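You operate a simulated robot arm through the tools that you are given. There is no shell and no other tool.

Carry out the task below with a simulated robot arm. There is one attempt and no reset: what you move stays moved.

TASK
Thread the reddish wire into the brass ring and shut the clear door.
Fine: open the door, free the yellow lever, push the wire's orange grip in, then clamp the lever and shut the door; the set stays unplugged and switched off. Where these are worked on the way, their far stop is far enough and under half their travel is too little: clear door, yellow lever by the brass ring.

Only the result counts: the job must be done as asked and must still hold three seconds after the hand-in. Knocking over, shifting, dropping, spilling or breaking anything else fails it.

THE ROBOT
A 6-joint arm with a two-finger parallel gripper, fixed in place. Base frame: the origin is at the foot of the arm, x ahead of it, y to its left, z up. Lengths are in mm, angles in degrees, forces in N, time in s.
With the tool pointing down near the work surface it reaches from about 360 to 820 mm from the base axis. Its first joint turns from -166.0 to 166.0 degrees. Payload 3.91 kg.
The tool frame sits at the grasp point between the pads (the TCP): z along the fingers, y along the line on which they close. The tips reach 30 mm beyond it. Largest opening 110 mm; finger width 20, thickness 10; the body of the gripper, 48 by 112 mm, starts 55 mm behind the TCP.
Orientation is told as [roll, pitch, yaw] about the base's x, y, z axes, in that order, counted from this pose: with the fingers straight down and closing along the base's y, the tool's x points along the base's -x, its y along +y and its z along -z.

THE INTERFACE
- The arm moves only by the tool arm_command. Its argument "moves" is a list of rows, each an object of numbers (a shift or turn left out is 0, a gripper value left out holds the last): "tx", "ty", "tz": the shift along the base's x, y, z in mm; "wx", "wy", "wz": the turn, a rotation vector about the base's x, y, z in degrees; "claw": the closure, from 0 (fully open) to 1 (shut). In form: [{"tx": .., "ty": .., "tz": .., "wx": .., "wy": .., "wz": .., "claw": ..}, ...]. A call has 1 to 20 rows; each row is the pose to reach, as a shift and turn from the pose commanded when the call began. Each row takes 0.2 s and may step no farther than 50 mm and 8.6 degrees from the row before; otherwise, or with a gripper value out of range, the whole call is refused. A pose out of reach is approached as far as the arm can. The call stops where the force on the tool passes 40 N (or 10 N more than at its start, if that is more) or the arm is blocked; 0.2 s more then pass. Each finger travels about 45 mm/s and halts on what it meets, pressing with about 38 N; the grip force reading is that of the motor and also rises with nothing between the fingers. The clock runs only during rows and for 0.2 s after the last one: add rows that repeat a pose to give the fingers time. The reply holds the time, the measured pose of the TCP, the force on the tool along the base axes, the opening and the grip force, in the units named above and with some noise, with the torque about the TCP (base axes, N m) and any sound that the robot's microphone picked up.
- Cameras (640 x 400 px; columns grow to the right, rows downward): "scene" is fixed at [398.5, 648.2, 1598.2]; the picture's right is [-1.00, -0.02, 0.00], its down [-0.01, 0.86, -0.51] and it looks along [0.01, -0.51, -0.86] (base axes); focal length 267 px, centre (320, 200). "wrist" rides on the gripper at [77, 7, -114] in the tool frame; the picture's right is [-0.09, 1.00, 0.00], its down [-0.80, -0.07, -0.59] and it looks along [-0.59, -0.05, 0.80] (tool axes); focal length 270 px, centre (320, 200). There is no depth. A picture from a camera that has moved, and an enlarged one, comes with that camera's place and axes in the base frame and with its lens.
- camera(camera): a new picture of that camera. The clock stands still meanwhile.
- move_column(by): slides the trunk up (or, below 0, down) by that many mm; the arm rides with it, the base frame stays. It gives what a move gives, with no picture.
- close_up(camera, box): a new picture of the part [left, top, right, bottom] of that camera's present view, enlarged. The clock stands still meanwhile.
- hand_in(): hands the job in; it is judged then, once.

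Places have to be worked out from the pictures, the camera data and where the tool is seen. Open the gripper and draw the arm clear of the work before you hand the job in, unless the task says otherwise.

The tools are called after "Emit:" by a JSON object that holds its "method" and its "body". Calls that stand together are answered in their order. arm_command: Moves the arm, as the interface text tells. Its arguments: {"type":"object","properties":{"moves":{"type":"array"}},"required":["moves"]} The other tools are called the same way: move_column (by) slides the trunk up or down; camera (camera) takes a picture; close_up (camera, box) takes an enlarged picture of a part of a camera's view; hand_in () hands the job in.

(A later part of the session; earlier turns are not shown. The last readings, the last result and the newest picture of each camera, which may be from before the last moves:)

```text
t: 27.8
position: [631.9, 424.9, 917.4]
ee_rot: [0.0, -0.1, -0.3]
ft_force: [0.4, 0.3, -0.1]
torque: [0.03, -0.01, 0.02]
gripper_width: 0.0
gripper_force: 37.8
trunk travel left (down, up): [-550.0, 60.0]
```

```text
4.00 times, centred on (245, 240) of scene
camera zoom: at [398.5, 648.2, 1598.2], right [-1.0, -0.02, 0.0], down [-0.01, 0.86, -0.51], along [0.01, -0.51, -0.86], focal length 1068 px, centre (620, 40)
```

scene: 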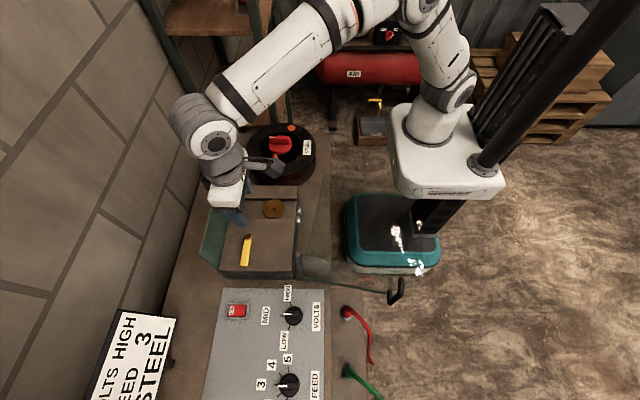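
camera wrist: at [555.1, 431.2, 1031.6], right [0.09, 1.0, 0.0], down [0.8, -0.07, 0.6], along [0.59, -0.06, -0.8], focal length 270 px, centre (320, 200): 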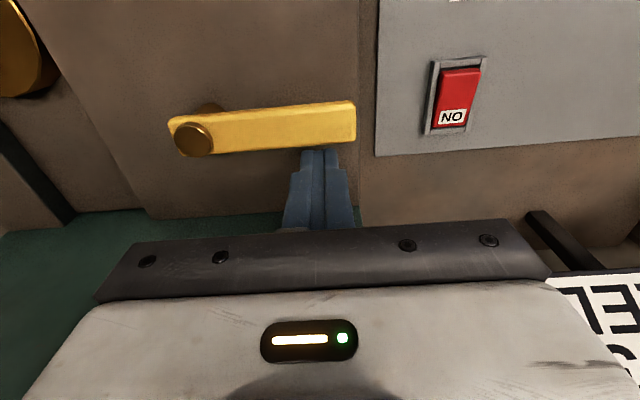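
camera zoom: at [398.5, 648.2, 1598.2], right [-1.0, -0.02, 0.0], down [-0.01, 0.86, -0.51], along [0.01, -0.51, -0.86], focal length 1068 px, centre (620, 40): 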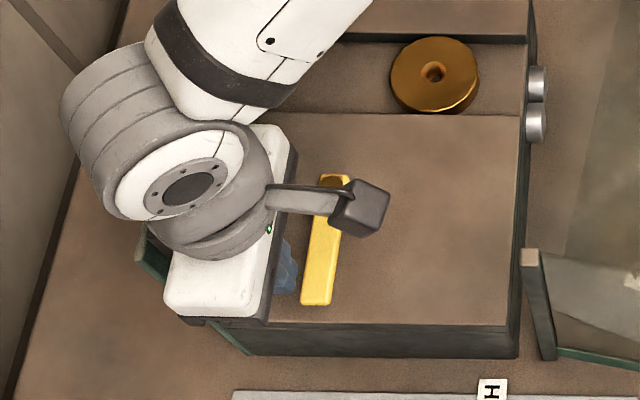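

No contact yet. I push gently toward −x against the lever and watch the force.

Emit:
{"method": "arm_command", "body": {"moves": [{"tx": -5}, {"tx": -9}, {"tx": -12}, {"tx": -15}, {"tx": -18}]}}

Emit:
{"method": "camera", "body": {"camera": "wrist"}}

```text
t: 29.0
position: [613.9, 424.9, 918.1]
ee_rot: [0.0, -0.1, -0.2]
ft_force: [1.8, 1.7, -1.5]
torque: [0.01, -0.03, -0.01]
gripper_width: 0.0
gripper_force: 38.2
trunk travel left (down, up): [-550.0, 60.0]
```

```text
taken
camera wrist: at [536.9, 430.7, 1032.3], right [0.09, 1.0, 0.0], down [0.8, -0.07, 0.6], along [0.59, -0.05, -0.8], focal length 270 px, centre (320, 200)
```

wrist: 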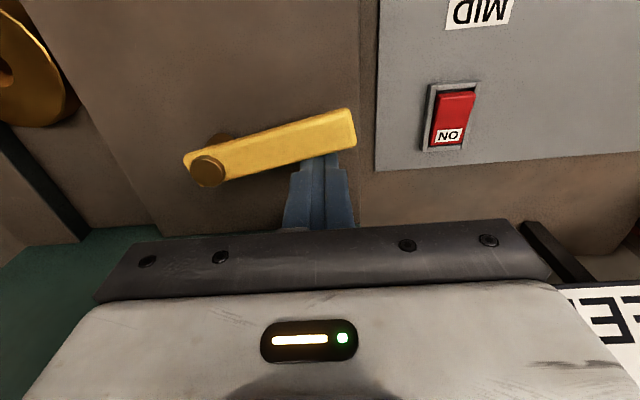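

The lever turns easily about its vertical pivot (about 2 N). I follow an arc around the pivot to carry it further round.

Emit:
{"method": "arm_command", "body": {"moves": [{"tx": -5.5, "ty": 1.5}, {"tx": -11, "ty": 2}, {"tx": -16.5, "ty": 1.8}, {"tx": -21.8, "ty": 1.1}, {"tx": -27, "ty": 0}, {"tx": -32.2, "ty": -1.7}, {"tx": -37, "ty": -3.8}, {"tx": -42, "ty": -6.3}, {"tx": -46.6, "ty": -9.2}, {"tx": -50.9, "ty": -12.5}]}}

Emit:
{"method": "camera", "body": {"camera": "wrist"}}

Emit:
{"method": "close_up", "body": {"camera": "scene", "box": [180, 190, 310, 290]}}

```text
t: 31.2
position: [563.5, 412.4, 918.3]
ee_rot: [0.0, 0.0, -0.2]
ft_force: [-1.1, 0.3, -0.8]
torque: [-0.01, -0.02, -0.01]
gripper_width: 0.0
gripper_force: 37.1
trunk travel left (down, up): [-550.0, 60.0]
```

```text
taken
camera wrist: at [485.8, 418.9, 1032.9], right [0.09, 1.0, 0.0], down [0.8, -0.07, 0.6], along [0.59, -0.05, -0.8], focal length 270 px, centre (320, 200)
```

wrist: 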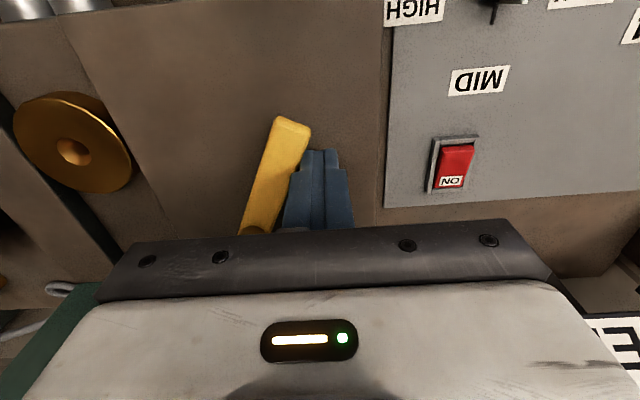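

```text
4.00 times, centred on (245, 240) of scene
camera zoom: at [398.5, 648.2, 1598.2], right [-1.0, -0.02, 0.0], down [-0.01, 0.86, -0.51], along [0.01, -0.51, -0.86], focal length 1068 px, centre (620, 40)
```

zoom: 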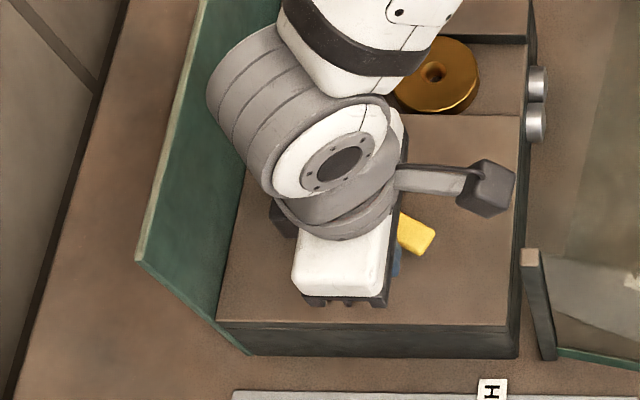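

The lever has turned about 60–65°. I continue the arc toward its far stop in small steps.

Emit:
{"method": "arm_command", "body": {"moves": [{"tx": -3.9, "ty": -3.7}, {"tx": -7.6, "ty": -7.6}, {"tx": -10.9, "ty": -11.9}, {"tx": -13.8, "ty": -16.5}, {"tx": -16.3, "ty": -21.3}, {"tx": -18.4, "ty": -26.3}]}}

Emit:
{"method": "camera", "body": {"camera": "wrist"}}

Emit:
{"method": "close_up", "body": {"camera": "scene", "box": [180, 190, 310, 290]}}

```text
t: 32.6
position: [544.1, 387.0, 918.3]
ee_rot: [0.0, -0.1, -0.1]
ft_force: [0.0, 0.8, 0.6]
torque: [0.05, 0.01, -0.01]
gripper_width: 0.0
gripper_force: 38.0
trunk travel left (down, up): [-550.0, 60.0]
```

```text
taken
camera wrist: at [467.4, 392.5, 1032.7], right [0.09, 1.0, 0.0], down [0.8, -0.07, 0.6], along [0.59, -0.05, -0.8], focal length 270 px, centre (320, 200)
```

wrist: 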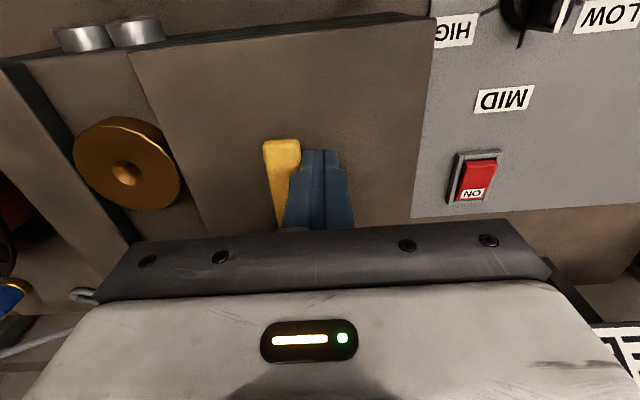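

```text
4.00 times, centred on (245, 240) of scene
camera zoom: at [398.5, 648.2, 1598.2], right [-1.0, -0.02, 0.0], down [-0.01, 0.86, -0.51], along [0.01, -0.51, -0.86], focal length 1068 px, centre (620, 40)
```

zoom: 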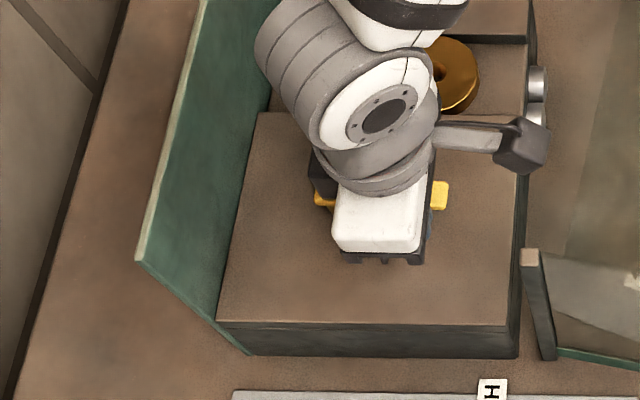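

The lever now points toward −x (about 92°) and no stop has been felt yet. I push a little further to find its end.

Emit:
{"method": "arm_command", "body": {"moves": [{"tx": -1.6, "ty": -5.2}, {"tx": -2.8, "ty": -10.4}, {"tx": -3.3, "ty": -15.8}]}}

Emit:
{"method": "camera", "body": {"camera": "wrist"}}

```text
t: 33.3
position: [543.7, 383.6, 918.8]
ee_rot: [0.5, -0.6, 0.0]
ft_force: [2.8, 19.2, -8.5]
torque: [0.35, 0.05, 0.24]
gripper_width: 0.0
gripper_force: 37.5
trunk travel left (down, up): [-550.0, 60.0]
stopped in row 3: the force on the tool passed its limit at 44 N (the readings are from after the stop); the commanded pose is now the measured one
```

```text
taken
camera wrist: at [465.3, 388.1, 1032.2], right [0.09, 1.0, 0.01], down [0.79, -0.08, 0.6], along [0.6, -0.04, -0.8], focal length 270 px, centre (320, 200)
```

wrist: 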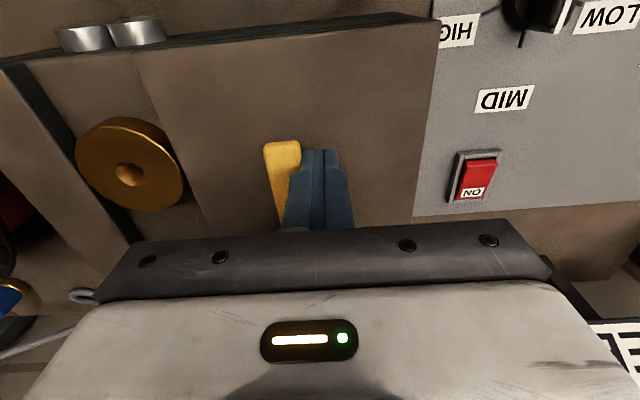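

The stop is found at about 92° of travel, so the lever is freed to its far end. I back off in +y, rise clear, and go look at the orange grip.

Emit:
{"method": "arm_command", "body": {"moves": [{"ty": 8, "wx": -0.5, "wy": 0.6}, {"tx": -3, "ty": 16, "wx": -0.5, "wy": 0.6}, {"tx": -3, "ty": 16, "tz": 40, "wx": -0.5, "wy": 0.6}, {"tx": -3, "ty": 10, "tz": 85, "wx": -0.5, "wy": 0.6}, {"tx": -10, "ty": -20, "tz": 120, "wx": -0.5, "wy": 0.6}, {"tx": -18, "ty": -60, "tz": 140, "wx": -0.5, "wy": 0.6}, {"tx": -28, "ty": -105, "tz": 150, "wx": -0.5, "wy": 0.6}, {"tx": -38, "ty": -150, "tz": 155, "wx": -0.5, "wy": 0.6}, {"tx": -48, "ty": -195, "tz": 155, "wx": -0.5, "wy": 0.6}, {"tx": -55, "ty": -240, "tz": 155, "wx": -0.5, "wy": 0.6}, {"tx": -60, "ty": -280, "tz": 155, "wx": -0.5, "wy": 0.6}]}}

Emit:
{"method": "camera", "body": {"camera": "wrist"}}

Emit:
{"method": "camera", "body": {"camera": "scene"}}

```text
t: 35.7
position: [482.7, 97.2, 1075.7]
ee_rot: [0.0, 0.0, -0.1]
ft_force: [-0.2, -0.4, -0.5]
torque: [0.04, 0.0, 0.01]
gripper_width: 0.0
gripper_force: 38.3
trunk travel left (down, up): [-550.0, 60.0]
```

```text
taken
camera wrist: at [406.0, 103.0, 1189.7], right [0.09, 1.0, 0.0], down [0.8, -0.07, 0.59], along [0.59, -0.05, -0.8], focal length 270 px, centre (320, 200)
```

wrist: 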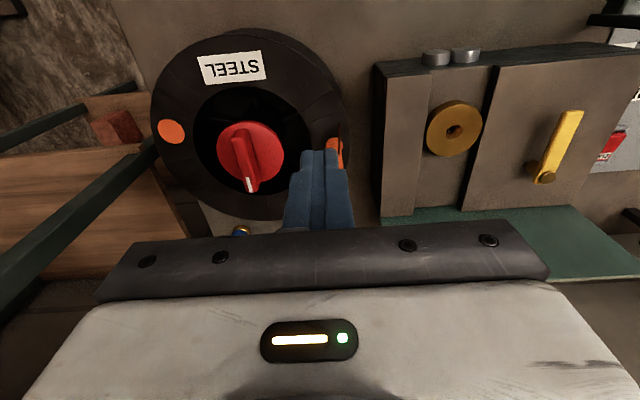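

```text
taken
```

scene: 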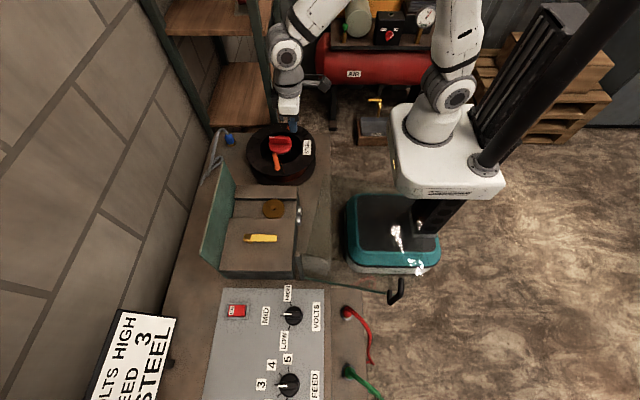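

The closed fingers hide the grip. I open the gripper and view the grip between the fingers.

Emit:
{"method": "arm_command", "body": {"moves": [{"tx": 10, "claw": 0}, {"tx": 20, "claw": 0}, {"tx": 30}, {"tx": 30}, {"tx": 30}, {"tx": 30}, {"tx": 30}]}}

Emit:
{"method": "camera", "body": {"camera": "wrist"}}

Emit:
{"method": "close_up", "body": {"camera": "wrist", "box": [260, 60, 400, 150]}}

Emit:
{"method": "close_up", "body": {"camera": "scene", "box": [235, 120, 325, 190]}}

```text
t: 37.3
position: [511.9, 98.6, 1074.2]
ee_rot: [-0.1, 0.0, -0.1]
ft_force: [-0.3, -0.6, 0.2]
torque: [-0.02, -0.03, 0.0]
gripper_width: 109.9
gripper_force: 0.0
trunk travel left (down, up): [-550.0, 60.0]
```

```text
taken
camera wrist: at [435.8, 104.6, 1188.9], right [0.09, 1.0, 0.0], down [0.8, -0.07, 0.59], along [0.59, -0.05, -0.8], focal length 270 px, centre (320, 200)
```

wrist: 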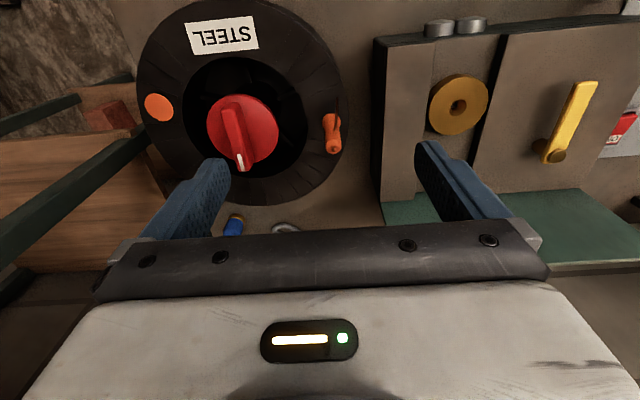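

```text
4.44 times, centred on (330, 105) of wrist
camera zoom: at [435.8, 104.6, 1188.9], right [0.09, 1.0, 0.0], down [0.8, -0.07, 0.59], along [0.59, -0.05, -0.8], focal length 1201 px, centre (276, 622)
```

zoom: 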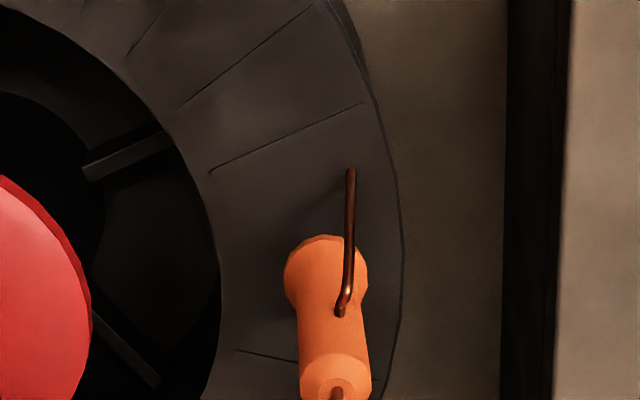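

```text
5.71 times, centred on (280, 155) of scene
camera zoom: at [398.5, 648.2, 1598.2], right [-1.0, -0.02, 0.0], down [-0.01, 0.86, -0.51], along [0.01, -0.51, -0.86], focal length 1526 px, centre (549, 457)
```

zoom: 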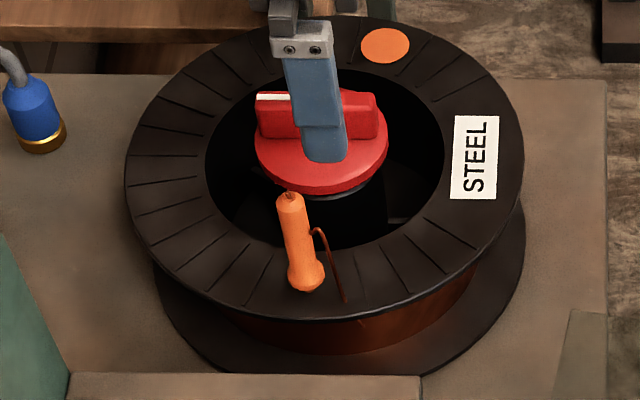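

From several views I place the grip's vertical axis at about (549, 106). It stands on the spool flange (z≈878) with the wire tip up at z≈957, and the ring hole is at about (548, 254, 876) facing up. So the tip must be turned over: grasp with the tool horizontal, roll it 180°, then lower it into the ring. First I turn the tool horizontal (pointing +x) at a safe height.

Emit:
{"method": "arm_command", "body": {"moves": [{"tz": 5, "wy": -8, "claw": 0.5}, {"tz": 10, "wy": -16}, {"tz": 15, "wy": -24}, {"tz": 20, "wy": -32}, {"tz": 25, "wy": -40}, {"tz": 25, "wy": -48}]}}

Emit:
{"method": "camera", "body": {"camera": "scene"}}

Emit:
{"method": "camera", "body": {"camera": "wrist"}}

```text
t: 38.7
position: [511.9, 91.7, 1097.8]
ee_rot: [-1.7, -42.2, 0.0]
ft_force: [-0.2, 0.6, 1.0]
torque: [0.01, 0.01, -0.03]
gripper_width: 55.2
gripper_force: 0.0
out of reach, approached as far as the arm can: row 6
trunk travel left (down, up): [-550.0, 60.0]
```

```text
taken
```

scene: 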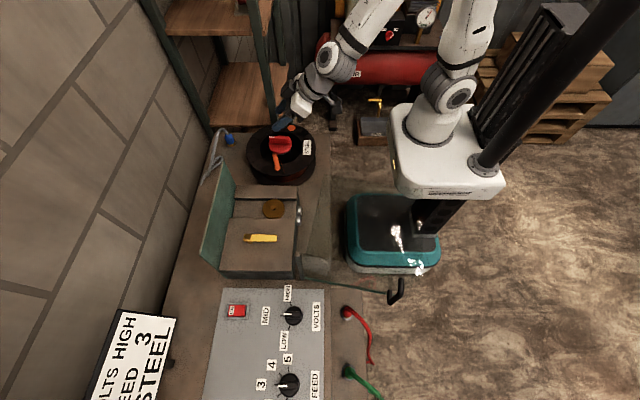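

```text
taken
camera wrist: at [377.7, 102.5, 1131.0], right [0.09, 1.0, 0.04], down [0.19, -0.05, 0.98], along [0.98, -0.08, -0.2], focal length 270 px, centre (320, 200)
```

wrist: 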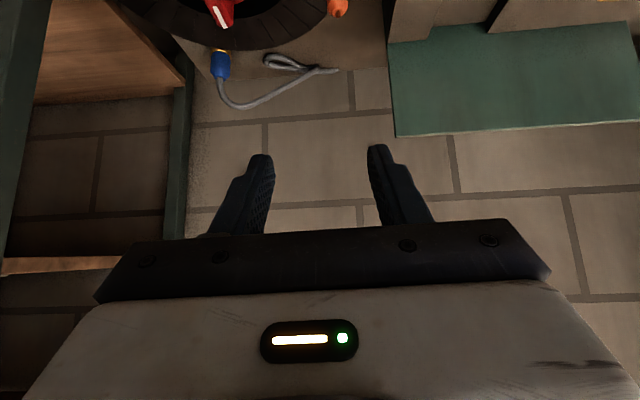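

The wrist can't pitch up further this low relative to the shoulder. Lowering the trunk should fix that, so I first raise the arm and finish turning the tool horizontal up high, before sliding the trunk down.

Emit:
{"method": "arm_command", "body": {"moves": [{"tx": -10, "tz": 40}, {"tx": -20, "tz": 80}, {"tx": -35, "tz": 120}, {"tx": -50, "tz": 155}, {"tx": -60, "tz": 155, "wy": -7}, {"tx": -60, "tz": 155, "wy": -14}, {"tx": -60, "tz": 155, "wy": -21}, {"tx": -60, "tz": 155, "wy": -28}, {"tx": -60, "tz": 155, "wy": -35}, {"tx": -60, "tz": 155, "wy": -42}]}}

Emit:
{"method": "camera", "body": {"camera": "scene"}}

```text
t: 40.9
position: [477.7, 108.2, 1271.2]
ee_rot: [-1.9, -84.1, -0.1]
ft_force: [-0.2, 0.5, -0.1]
torque: [0.0, -0.03, 0.04]
gripper_width: 55.0
gripper_force: 0.1
out of reach, approached as far as the arm can: row 9, 10
trunk travel left (down, up): [-550.0, 60.0]
```

```text
taken
```

scene: 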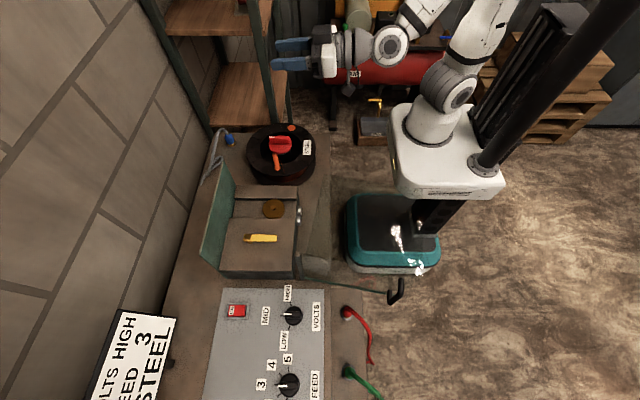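

The tool is almost horizontal (−84°) at z≈1271, and reach gets better higher up relative to the shoulder. Below is clear, so I lower the trunk 250 mm, bringing the tool to z≈1020, well above the spool.

Emit:
{"method": "move_column", "body": {"by": -250}}

Emit:
{"method": "camera", "body": {"camera": "scene"}}

Emit:
{"method": "camera", "body": {"camera": "wrist"}}

```text
t: 43.5
position: [476.5, 106.6, 1022.3]
ee_rot: [-1.8, -84.1, -0.1]
ft_force: [0.0, 0.7, 0.0]
torque: [0.02, -0.02, -0.03]
gripper_width: 55.0
gripper_force: 0.1
trunk travel left (down, up): [-300.0, 310.0]
```

```text
taken
```

scene: 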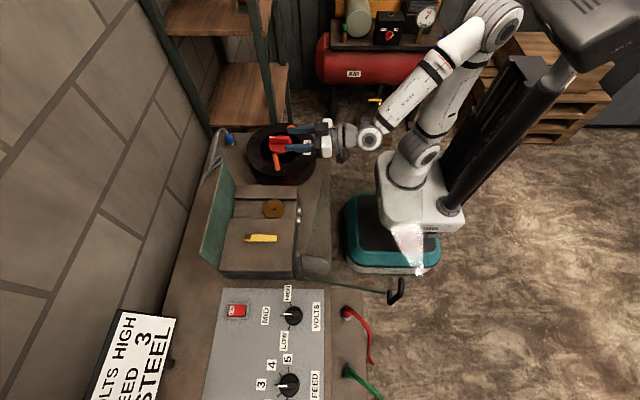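

```text
taken
camera wrist: at [354.8, 116.9, 958.1], right [0.04, 1.0, 0.08], down [-0.51, -0.05, 0.86], along [0.86, -0.08, 0.51], focal length 270 px, centre (320, 200)
```

wrist: 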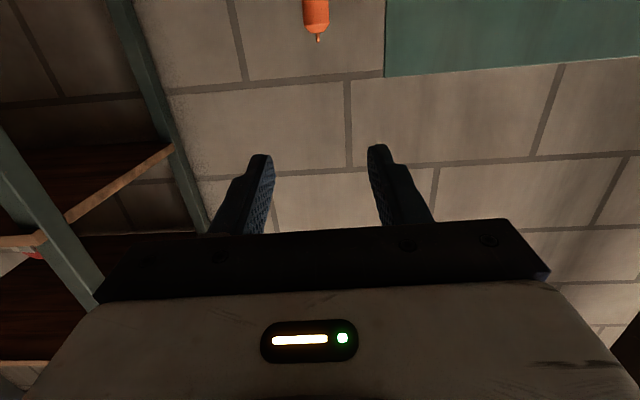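

The view from below shows the wire tip level with the camera: tip z≈958, y≈107. I raise a little and complete the turn to exactly horizontal, with a heading of −12° so the wire lies between the fingers.

Emit:
{"method": "arm_command", "body": {"moves": [{"tx": 0, "tz": 20}, {"tx": 0, "tz": 40, "wx": -0.2, "wy": -2, "wz": -3.4}, {"tx": 0, "tz": 60, "wx": -0.4, "wy": -4, "wz": -6.8}, {"tx": 0, "tz": 60, "wx": -0.5, "wy": -5.9, "wz": -10.2}]}}

```text
t: 44.5
position: [475.3, 106.7, 1082.4]
ee_rot: [141.2, -89.8, -153.5]
ft_force: [-0.3, 0.3, 0.7]
torque: [-0.01, 0.01, -0.01]
gripper_width: 55.1
gripper_force: 0.1
trunk travel left (down, up): [-300.0, 310.0]
```

Now horizontal at heading about −12°. I line up behind the grip on the approach line and lower the trunk another 150 mm, which brings the tool to z≈932 with the fingertips still short of the wire.

Emit:
{"method": "arm_command", "body": {"moves": [{"tx": 3, "ty": 7}, {"tx": 5, "ty": 15}]}}

Emit:
{"method": "move_column", "body": {"by": -150}}

Emit:
{"method": "camera", "body": {"camera": "wrist"}}

Emit:
{"method": "camera", "body": {"camera": "scene"}}

```text
t: 45.1
position: [482.3, 122.3, 1082.1]
ee_rot: [129.0, -90.0, -141.3]
ft_force: [-0.4, 0.1, -0.8]
torque: [0.03, -0.01, -0.02]
gripper_width: 54.7
gripper_force: 0.1
trunk travel left (down, up): [-300.0, 310.0]
```

```text
t: 46.8
position: [482.2, 121.2, 931.8]
ee_rot: [117.9, -89.9, -130.0]
ft_force: [-0.3, -0.2, 0.0]
torque: [-0.01, -0.01, 0.0]
gripper_width: 55.0
gripper_force: 0.0
trunk travel left (down, up): [-150.0, 460.0]
```

```text
taken
camera wrist: at [371.1, 151.8, 855.8], right [0.21, 0.97, 0.09], down [-0.6, 0.06, 0.8], along [0.77, -0.22, 0.59], focal length 270 px, centre (320, 200)
```

wrist: 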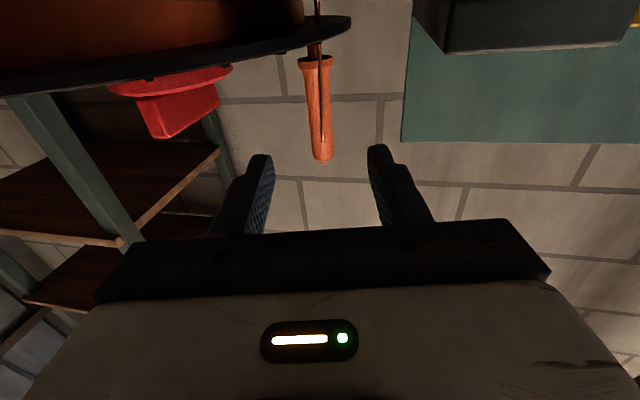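

```text
taken
```

scene: 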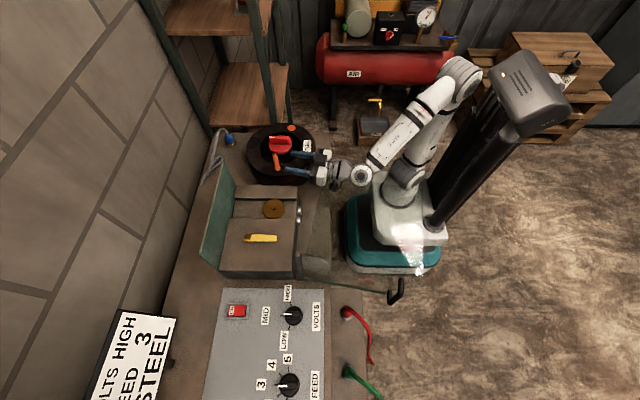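

Good view of the grip from below; I'll enlarge it to see how it stands on the flange and where the wire runs.

Emit:
{"method": "close_up", "body": {"camera": "wrist", "box": [240, 0, 400, 180]}}

Emit:
{"method": "close_up", "body": {"camera": "scene", "box": [235, 115, 385, 215]}}

```text
2.22 times, centred on (320, 90) of wrist
camera zoom: at [371.1, 151.8, 855.8], right [0.21, 0.97, 0.09], down [-0.6, 0.06, 0.8], along [0.77, -0.22, 0.59], focal length 601 px, centre (320, 444)
```

zoom: 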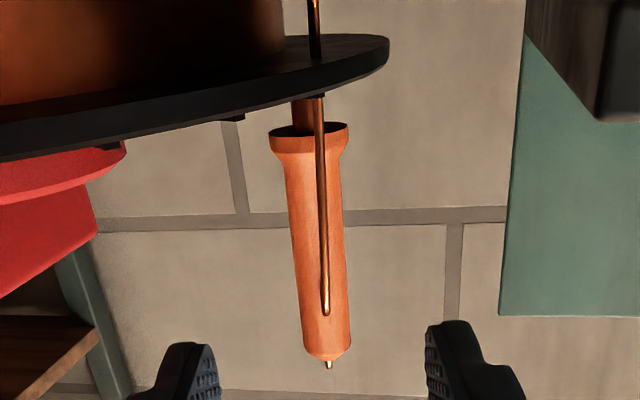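

```text
4.00 times, centred on (310, 165) of scene
camera zoom: at [398.5, 648.2, 1598.2], right [-1.0, -0.02, 0.0], down [-0.01, 0.86, -0.51], along [0.01, -0.51, -0.86], focal length 1068 px, centre (360, 340)
```

zoom: 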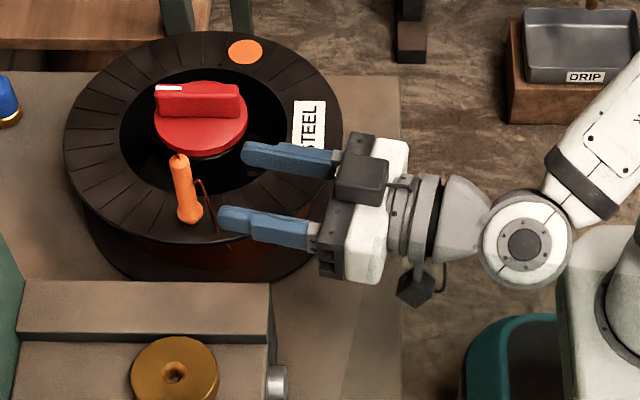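

The grip sits over a short copper peg, so it should lift off upward. A box protrudes about 45 mm from the gripper on the side opposite the camera. I therefore want that box down (camera up) at the grasp, and the camera down at the ring. I'll raise the trunk again for room and test rolling the empty tool by 180° about its own axis.

Emit:
{"method": "move_column", "body": {"by": 150}}

Emit:
{"method": "arm_command", "body": {"moves": [{"wx": 7.8, "wy": -1.66}, {"wx": 15.6, "wy": -3.3}, {"wx": 23.5, "wy": -5.0}, {"wx": 31.3, "wy": -6.65}, {"wx": 39.1, "wy": -8.3}, {"wx": 46.9, "wy": -10.0}, {"wx": 54.8, "wy": -11.6}, {"wx": 62.6, "wy": -13.3}, {"wx": 70.4, "wy": -15.0}, {"wx": 78.2, "wy": -16.6}, {"wx": 86.1, "wy": -18.3}]}}

Emit:
{"method": "camera", "body": {"camera": "scene"}}

```text
t: 48.6
position: [482.2, 121.2, 1081.6]
ee_rot: [116.7, -90.0, -128.8]
ft_force: [0.2, -0.1, 0.4]
torque: [-0.05, -0.02, -0.01]
gripper_width: 55.0
gripper_force: 0.1
trunk travel left (down, up): [-300.0, 310.0]
```

```text
t: 51.0
position: [459.3, 74.2, 1255.1]
ee_rot: [84.8, -5.0, -100.6]
ft_force: [0.4, 0.8, -0.7]
torque: [-0.01, -0.03, -0.03]
gripper_width: 55.0
gripper_force: 0.0
out of reach, approached as far as the arm can: row 5, 6, 7, 8, 9, 10, 11
trunk travel left (down, up): [-300.0, 310.0]
```

```text
taken
```

scene: 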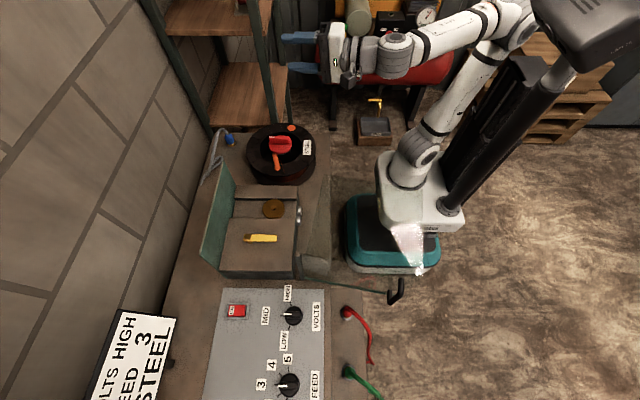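

Rolling in the + direction hit a joint limit after about 35° and the arm drifted up. I'll roll back the other way and return to the earlier pose, then try rolling in the negative direction.

Emit:
{"method": "arm_command", "body": {"moves": [{"wx": -8.2, "wy": 1.6, "wz": 0.75, "tx": 2, "ty": 5, "tz": -17}, {"wx": -16.5, "wy": 3.2, "wz": 1.5, "tx": 5, "ty": 9, "tz": -35}, {"wx": -24.7, "wy": 4.8, "wz": 2.3, "tx": 7, "ty": 14, "tz": -52}, {"wx": -32.9, "wy": 6.4, "wz": 3.0, "tx": 9, "ty": 19, "tz": -69}, {"wx": -41.2, "wy": 8.05, "wz": 3.8, "tx": 12, "ty": 24, "tz": -87}, {"wx": -49.4, "wy": 9.7, "wz": 4.55, "tx": 14, "ty": 28, "tz": -104}, {"wx": -57.6, "wy": 11.3, "wz": 5.3, "tx": 16, "ty": 33, "tz": -121}, {"wx": -65.9, "wy": 12.9, "wz": 6.1, "tx": 18, "ty": 38, "tz": -139}, {"wx": -74.1, "wy": 14.5, "wz": 6.8, "tx": 21, "ty": 42, "tz": -156}, {"wx": -82.9, "wy": 16.2, "wz": 7.6, "tx": 23, "ty": 47, "tz": -173}]}}

Emit:
{"method": "camera", "body": {"camera": "scene"}}

```text
refused: row 10 steps farther than a row can; nothing moved
```

```text
taken
```

scene: 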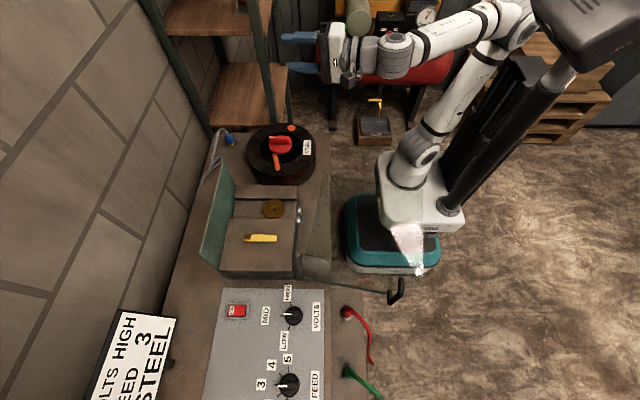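

Row 10's turn step was slightly too large, so I resend with it trimmed.

Emit:
{"method": "arm_command", "body": {"moves": [{"wx": -8.2, "wy": 1.6, "wz": 0.75, "tx": 2, "ty": 5, "tz": -17}, {"wx": -16.4, "wy": 3.2, "wz": 1.5, "tx": 5, "ty": 9, "tz": -35}, {"wx": -24.6, "wy": 4.8, "wz": 2.25, "tx": 7, "ty": 14, "tz": -52}, {"wx": -32.8, "wy": 6.4, "wz": 3.0, "tx": 9, "ty": 19, "tz": -69}, {"wx": -41.0, "wy": 8.0, "wz": 3.75, "tx": 12, "ty": 24, "tz": -87}, {"wx": -49.2, "wy": 9.6, "wz": 4.5, "tx": 14, "ty": 28, "tz": -104}, {"wx": -57.4, "wy": 11.2, "wz": 5.25, "tx": 16, "ty": 33, "tz": -121}, {"wx": -65.6, "wy": 12.8, "wz": 6.0, "tx": 18, "ty": 38, "tz": -139}, {"wx": -73.8, "wy": 14.4, "wz": 6.75, "tx": 21, "ty": 42, "tz": -156}, {"wx": -82.0, "wy": 16.0, "wz": 7.5, "tx": 23, "ty": 47, "tz": -173}]}}

Emit:
{"method": "camera", "body": {"camera": "scene"}}

```text
t: 53.2
position: [474.7, 118.3, 1076.5]
ee_rot: [9.3, -84.8, -20.5]
ft_force: [0.2, -0.1, -0.3]
torque: [-0.03, -0.02, -0.01]
gripper_width: 55.2
gripper_force: 0.2
trunk travel left (down, up): [-300.0, 310.0]
```

```text
taken
```

scene: 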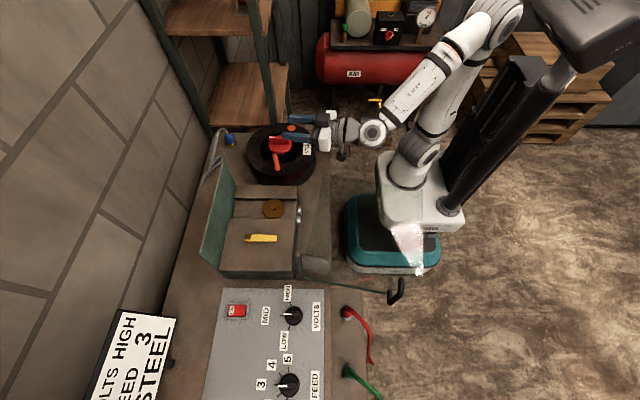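

Back at the earlier pose. Now I roll in the negative direction in small rows and check whether it goes through.

Emit:
{"method": "arm_command", "body": {"moves": [{"wx": -8.2, "wy": 1.6, "wz": 0.75}, {"wx": -16.4, "wy": 3.2, "wz": 1.5}, {"wx": -24.6, "wy": 4.8, "wz": 2.25}, {"wx": -32.8, "wy": 6.4, "wz": 3.0}, {"wx": -41.0, "wy": 8.0, "wz": 3.75}, {"wx": -49.2, "wy": 9.6, "wz": 4.5}, {"wx": -57.4, "wy": 11.2, "wz": 5.25}, {"wx": -65.6, "wy": 12.8, "wz": 6.0}, {"wx": -73.8, "wy": 14.4, "wz": 6.75}, {"wx": -82.0, "wy": 16.0, "wz": 7.5}]}}

Emit:
{"method": "camera", "body": {"camera": "scene"}}

```text
t: 55.4
position: [474.5, 117.9, 1076.6]
ee_rot: [-85.0, -7.0, 78.3]
ft_force: [-0.5, -0.2, 0.2]
torque: [0.04, 0.0, 0.02]
gripper_width: 55.1
gripper_force: 0.1
trunk travel left (down, up): [-300.0, 310.0]
```

```text
taken
```

scene: 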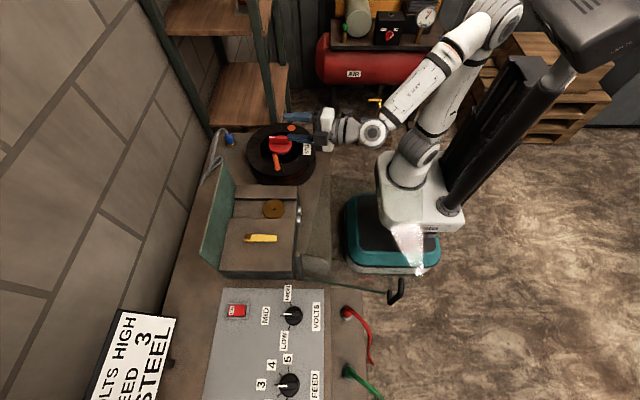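

The negative direction works with no drift. I continue another 96° to bring the camera on top.

Emit:
{"method": "arm_command", "body": {"moves": [{"wx": -7.82, "wy": 1.54, "wz": 0.71}, {"wx": -15.64, "wy": 3.08, "wz": 1.42}, {"wx": -23.46, "wy": 4.62, "wz": 2.13}, {"wx": -31.28, "wy": 6.16, "wz": 2.84}, {"wx": -39.1, "wy": 7.7, "wz": 3.55}, {"wx": -46.9, "wy": 9.24, "wz": 4.26}, {"wx": -54.7, "wy": 10.8, "wz": 4.97}, {"wx": -62.6, "wy": 12.3, "wz": 5.68}, {"wx": -70.4, "wy": 13.9, "wz": 6.39}, {"wx": -78.2, "wy": 15.4, "wz": 7.1}, {"wx": -86.0, "wy": 16.9, "wz": 7.8}, {"wx": -93.8, "wy": 18.5, "wz": 8.5}]}}

Emit:
{"method": "camera", "body": {"camera": "wrist"}}

Emit:
{"method": "close_up", "body": {"camera": "scene", "box": [235, 75, 395, 175]}}

```text
t: 58.0
position: [473.5, 117.8, 1077.4]
ee_rot: [-10.6, 84.7, 158.3]
ft_force: [-0.3, -0.8, 0.2]
torque: [0.02, 0.0, -0.03]
gripper_width: 54.8
gripper_force: 0.1
trunk travel left (down, up): [-300.0, 310.0]
```

```text
taken
camera wrist: at [366.6, 129.5, 1164.2], right [-0.2, -0.97, -0.1], down [-0.64, 0.21, -0.74], along [0.75, -0.08, -0.66], focal length 270 px, centre (320, 200)
```

wrist: 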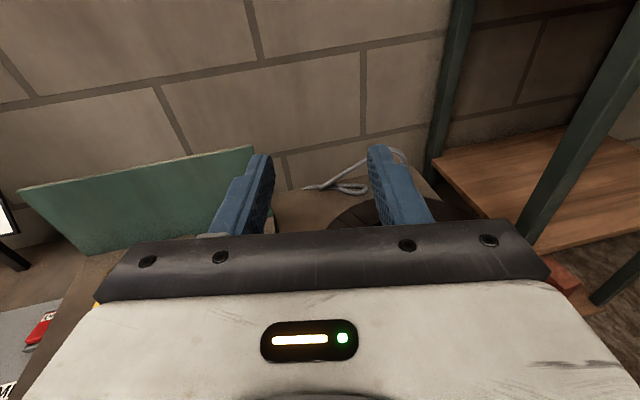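

```text
4.00 times, centred on (315, 125) of scene
camera zoom: at [398.5, 648.2, 1598.2], right [-1.0, -0.02, 0.0], down [-0.01, 0.86, -0.51], along [0.01, -0.51, -0.86], focal length 1068 px, centre (340, 500)
```

zoom: 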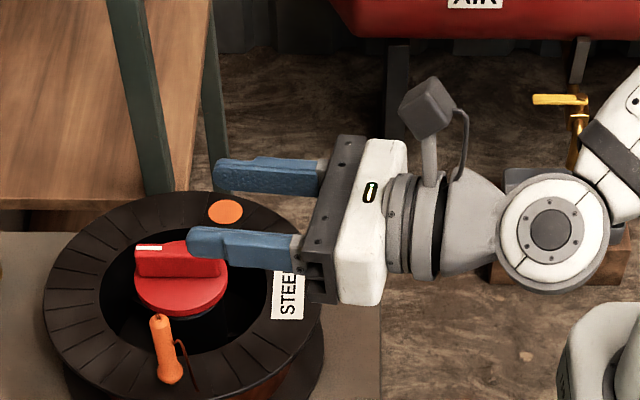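

Camera is now on top, and the tool kept its place. I set the grasp heading to about −20° and near level, standing about 70 mm behind the grip, then lower the trunk to bring the tool to z≈920.

Emit:
{"method": "arm_command", "body": {"moves": [{"tx": 4, "ty": 7, "wx": -0.9, "wy": -1.4, "wz": -4.4}, {"tx": 7.8, "ty": 13.8, "wx": -1.8, "wy": -2.8, "wz": -8.85}]}}

Emit:
{"method": "move_column", "body": {"by": -110}}

Emit:
{"method": "camera", "body": {"camera": "wrist"}}

Emit:
{"method": "close_up", "body": {"camera": "scene", "box": [235, 105, 395, 205]}}

```text
t: 58.6
position: [481.9, 131.8, 1076.3]
ee_rot: [-2.4, 88.1, 157.5]
ft_force: [0.4, 0.2, -0.2]
torque: [0.0, 0.01, 0.02]
gripper_width: 55.0
gripper_force: 0.0
trunk travel left (down, up): [-300.0, 310.0]
```

```text
t: 60.0
position: [480.2, 131.5, 965.1]
ee_rot: [-4.0, 88.0, 156.1]
ft_force: [0.4, -0.1, 0.2]
torque: [-0.01, 0.0, 0.0]
gripper_width: 55.0
gripper_force: 0.0
trunk travel left (down, up): [-190.0, 420.0]
```

```text
taken
camera wrist: at [373.6, 162.6, 1047.7], right [-0.34, -0.93, -0.09], down [-0.56, 0.28, -0.78], along [0.75, -0.22, -0.62], focal length 270 px, centre (320, 200)
```

wrist: 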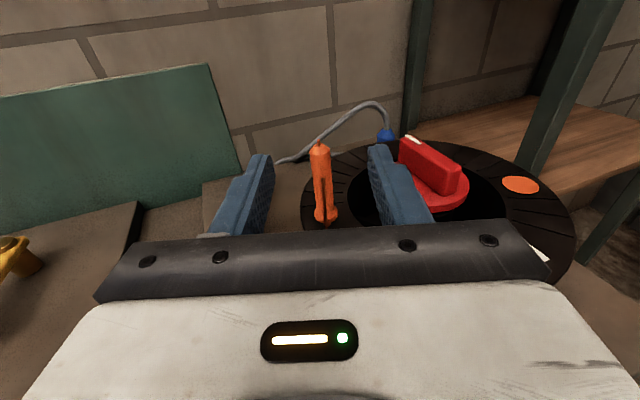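

```text
4.00 times, centred on (315, 155) of scene
camera zoom: at [398.5, 648.2, 1598.2], right [-1.0, -0.02, 0.0], down [-0.01, 0.86, -0.51], along [0.01, -0.51, -0.86], focal length 1068 px, centre (340, 380)
```

zoom: 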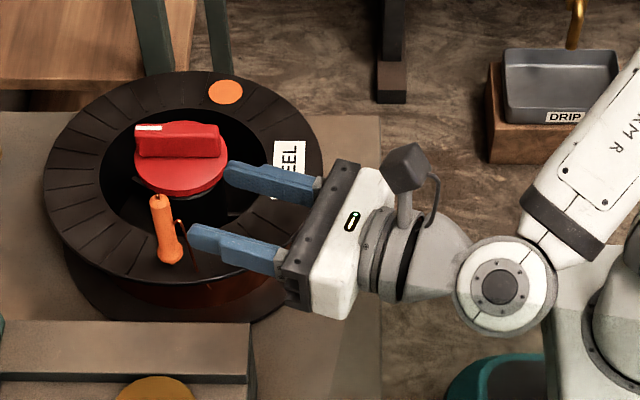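

The grip is centred between the fingers and the heading is right. The remaining distance along the tool is about 73 mm. I lower another 45 mm to z≈920 and look before advancing.

Emit:
{"method": "move_column", "body": {"by": -45}}

Emit:
{"method": "camera", "body": {"camera": "wrist"}}

Emit:
{"method": "close_up", "body": {"camera": "scene", "box": [235, 105, 395, 205]}}

```text
t: 60.9
position: [482.4, 131.0, 922.3]
ee_rot: [-4.3, 88.0, 155.7]
ft_force: [-0.1, -0.2, 0.6]
torque: [-0.01, 0.0, 0.02]
gripper_width: 54.9
gripper_force: 0.1
trunk travel left (down, up): [-145.0, 465.0]
```

```text
taken
camera wrist: at [373.6, 162.5, 1002.8], right [-0.34, -0.93, -0.09], down [-0.56, 0.28, -0.78], along [0.75, -0.22, -0.62], focal length 270 px, centre (320, 200)
```

wrist: 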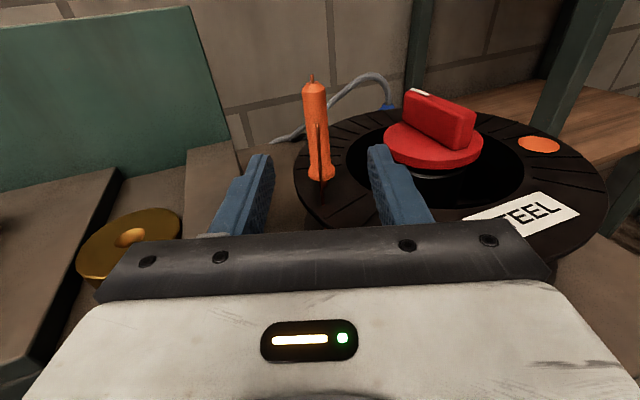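

```text
4.00 times, centred on (315, 155) of scene
camera zoom: at [398.5, 648.2, 1598.2], right [-1.0, -0.02, 0.0], down [-0.01, 0.86, -0.51], along [0.01, -0.51, -0.86], focal length 1068 px, centre (340, 380)
```

zoom: 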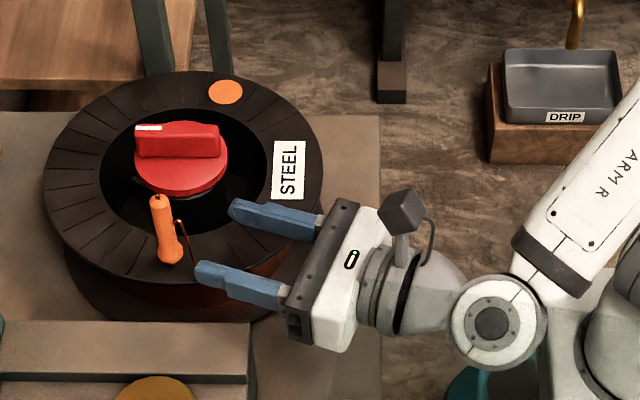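

The fingers straddle the grip line nicely and the ring is visible at left. I advance 51 mm along the heading at constant height in small steps, watching force.

Emit:
{"method": "arm_command", "body": {"moves": [{"tx": 9.4, "ty": -3.4}, {"tx": 18.8, "ty": -6.8}, {"tx": 28.2, "ty": -10.2}, {"tx": 37.6, "ty": -13.6}, {"tx": 47.9, "ty": -17.3}]}}

Emit:
{"method": "camera", "body": {"camera": "wrist"}}

Emit:
{"method": "close_up", "body": {"camera": "scene", "box": [235, 105, 395, 205]}}

```text
t: 62.0
position: [529.2, 113.9, 920.6]
ee_rot: [-4.0, 87.9, 156.0]
ft_force: [-0.5, -0.2, -0.1]
torque: [0.01, -0.01, -0.03]
gripper_width: 54.4
gripper_force: 0.2
trunk travel left (down, up): [-145.0, 465.0]
```

```text
taken
camera wrist: at [421.9, 146.1, 1001.9], right [-0.34, -0.93, -0.09], down [-0.56, 0.28, -0.78], along [0.75, -0.22, -0.62], focal length 270 px, centre (320, 200)
```

wrist: 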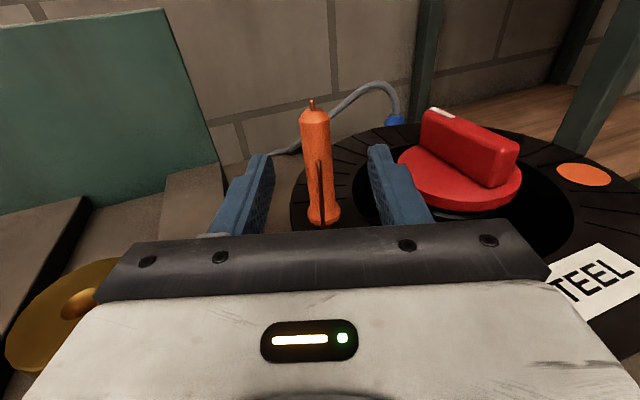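

```text
4.00 times, centred on (315, 155) of scene
camera zoom: at [398.5, 648.2, 1598.2], right [-1.0, -0.02, 0.0], down [-0.01, 0.86, -0.51], along [0.01, -0.51, -0.86], focal length 1068 px, centre (340, 380)
```

zoom: 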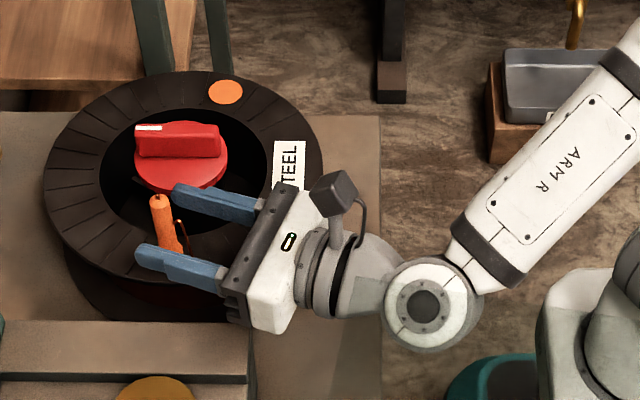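

The grip and its wire stand centred between the fingers with no contact. I close gently and read the grip.

Emit:
{"method": "arm_command", "body": {"moves": [{"claw": 0.75}, {"claw": 0.8}, {"claw": 0.9}, {"claw": 1}, {"claw": 1}]}}

Emit:
{"method": "camera", "body": {"camera": "wrist"}}

```text
t: 63.2
position: [530.3, 114.9, 919.7]
ee_rot: [-3.7, 87.9, 156.2]
ft_force: [3.0, -5.1, -2.8]
torque: [-0.45, 0.08, -0.05]
gripper_width: 14.4
gripper_force: 37.7
trunk travel left (down, up): [-145.0, 465.0]
```

```text
taken
camera wrist: at [422.3, 146.4, 1001.6], right [-0.34, -0.93, -0.09], down [-0.56, 0.28, -0.78], along [0.75, -0.22, -0.62], focal length 270 px, centre (320, 200)
```

wrist: 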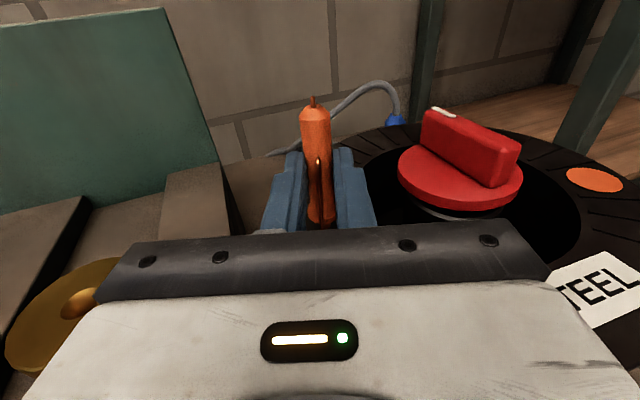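

Gripped at 14.4 mm. I lift straight up slowly to take it off the peg.

Emit:
{"method": "arm_command", "body": {"moves": [{"tz": 6}, {"tz": 12}, {"tz": 18}, {"tz": 24}, {"tz": 30}]}}

Emit:
{"method": "camera", "body": {"camera": "wrist"}}

Emit:
{"method": "close_up", "body": {"camera": "scene", "box": [235, 105, 395, 205]}}

```text
t: 64.5
position: [528.5, 113.2, 951.5]
ee_rot: [-4.3, 88.0, 155.7]
ft_force: [-0.1, -0.1, -0.2]
torque: [0.03, 0.04, -0.02]
gripper_width: 13.7
gripper_force: 38.1
trunk travel left (down, up): [-145.0, 465.0]
```

```text
taken
camera wrist: at [421.5, 144.8, 1032.9], right [-0.34, -0.93, -0.09], down [-0.56, 0.28, -0.78], along [0.75, -0.22, -0.62], focal length 270 px, centre (320, 200)
```

wrist: 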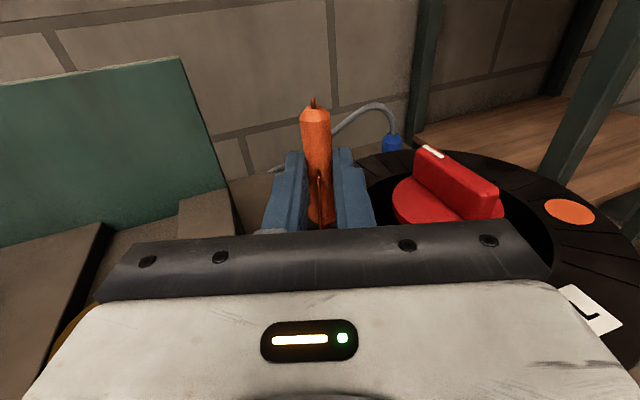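

```text
4.00 times, centred on (315, 155) of scene
camera zoom: at [398.5, 648.2, 1598.2], right [-1.0, -0.02, 0.0], down [-0.01, 0.86, -0.51], along [0.01, -0.51, -0.86], focal length 1068 px, centre (340, 380)
```

zoom: 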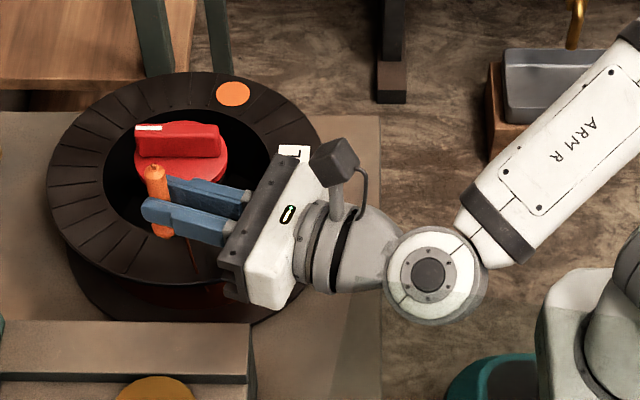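

The grip is off the peg and held firmly, with zero force. I raise the trunk 110 mm for room to roll it over.

Emit:
{"method": "move_column", "body": {"by": 110}}

Emit:
{"method": "camera", "body": {"camera": "scene"}}

Emit:
{"method": "close_up", "body": {"camera": "scene", "box": [235, 85, 395, 185]}}

```text
t: 65.9
position: [528.9, 113.4, 1062.3]
ee_rot: [-4.1, 88.1, 155.9]
ft_force: [0.1, 0.4, 0.6]
torque: [-0.01, -0.01, -0.01]
gripper_width: 13.6
gripper_force: 37.9
trunk travel left (down, up): [-255.0, 355.0]
```

```text
taken
```

scene: 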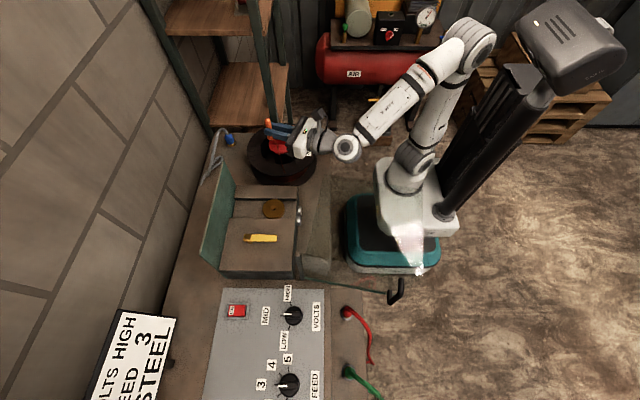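

```text
4.00 times, centred on (315, 135) of scene
camera zoom: at [398.5, 648.2, 1598.2], right [-1.0, -0.02, 0.0], down [-0.01, 0.86, -0.51], along [0.01, -0.51, -0.86], focal length 1068 px, centre (340, 460)
```

zoom: 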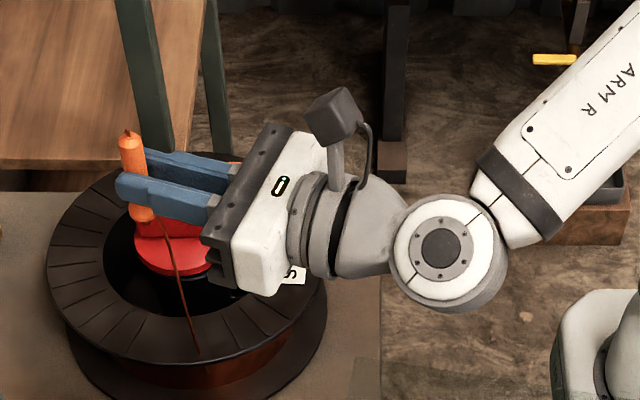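

The wire simply pays out from the spool as I lift. Now I roll the held grip over, first 90° in the direction back toward camera-down.

Emit:
{"method": "arm_command", "body": {"moves": [{"wx": 7.69, "wy": -2.78, "wz": -0.29}, {"wx": 15.38, "wy": -5.56, "wz": -0.58}, {"wx": 23.07, "wy": -8.34, "wz": -0.87}, {"wx": 30.76, "wy": -11.12, "wz": -1.16}, {"wx": 38.45, "wy": -13.9, "wz": -1.45}, {"wx": 46.14, "wy": -16.68, "wz": -1.74}, {"wx": 53.83, "wy": -19.46, "wz": -2.03}, {"wx": 61.52, "wy": -22.24, "wz": -2.32}, {"wx": 69.21, "wy": -25.02, "wz": -2.61}, {"wx": 76.9, "wy": -27.8, "wz": -2.9}, {"wx": 84.6, "wy": -30.6, "wz": -3.15}]}}

Emit:
{"method": "close_up", "body": {"camera": "scene", "box": [235, 85, 395, 185]}}

```text
t: 68.3
position: [529.7, 113.9, 1063.2]
ee_rot: [-87.8, -0.3, 70.0]
ft_force: [-1.1, -0.2, 0.7]
torque: [-0.01, 0.03, -0.02]
gripper_width: 13.6
gripper_force: 38.0
trunk travel left (down, up): [-255.0, 355.0]
```

```text
4.00 times, centred on (315, 135) of scene
camera zoom: at [398.5, 648.2, 1598.2], right [-1.0, -0.02, 0.0], down [-0.01, 0.86, -0.51], along [0.01, -0.51, -0.86], focal length 1068 px, centre (340, 460)
```

zoom: 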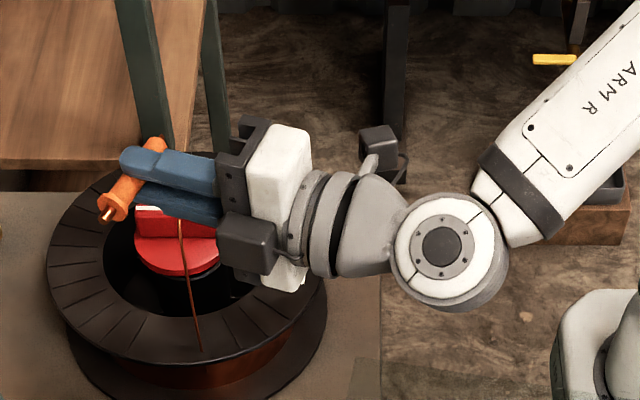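

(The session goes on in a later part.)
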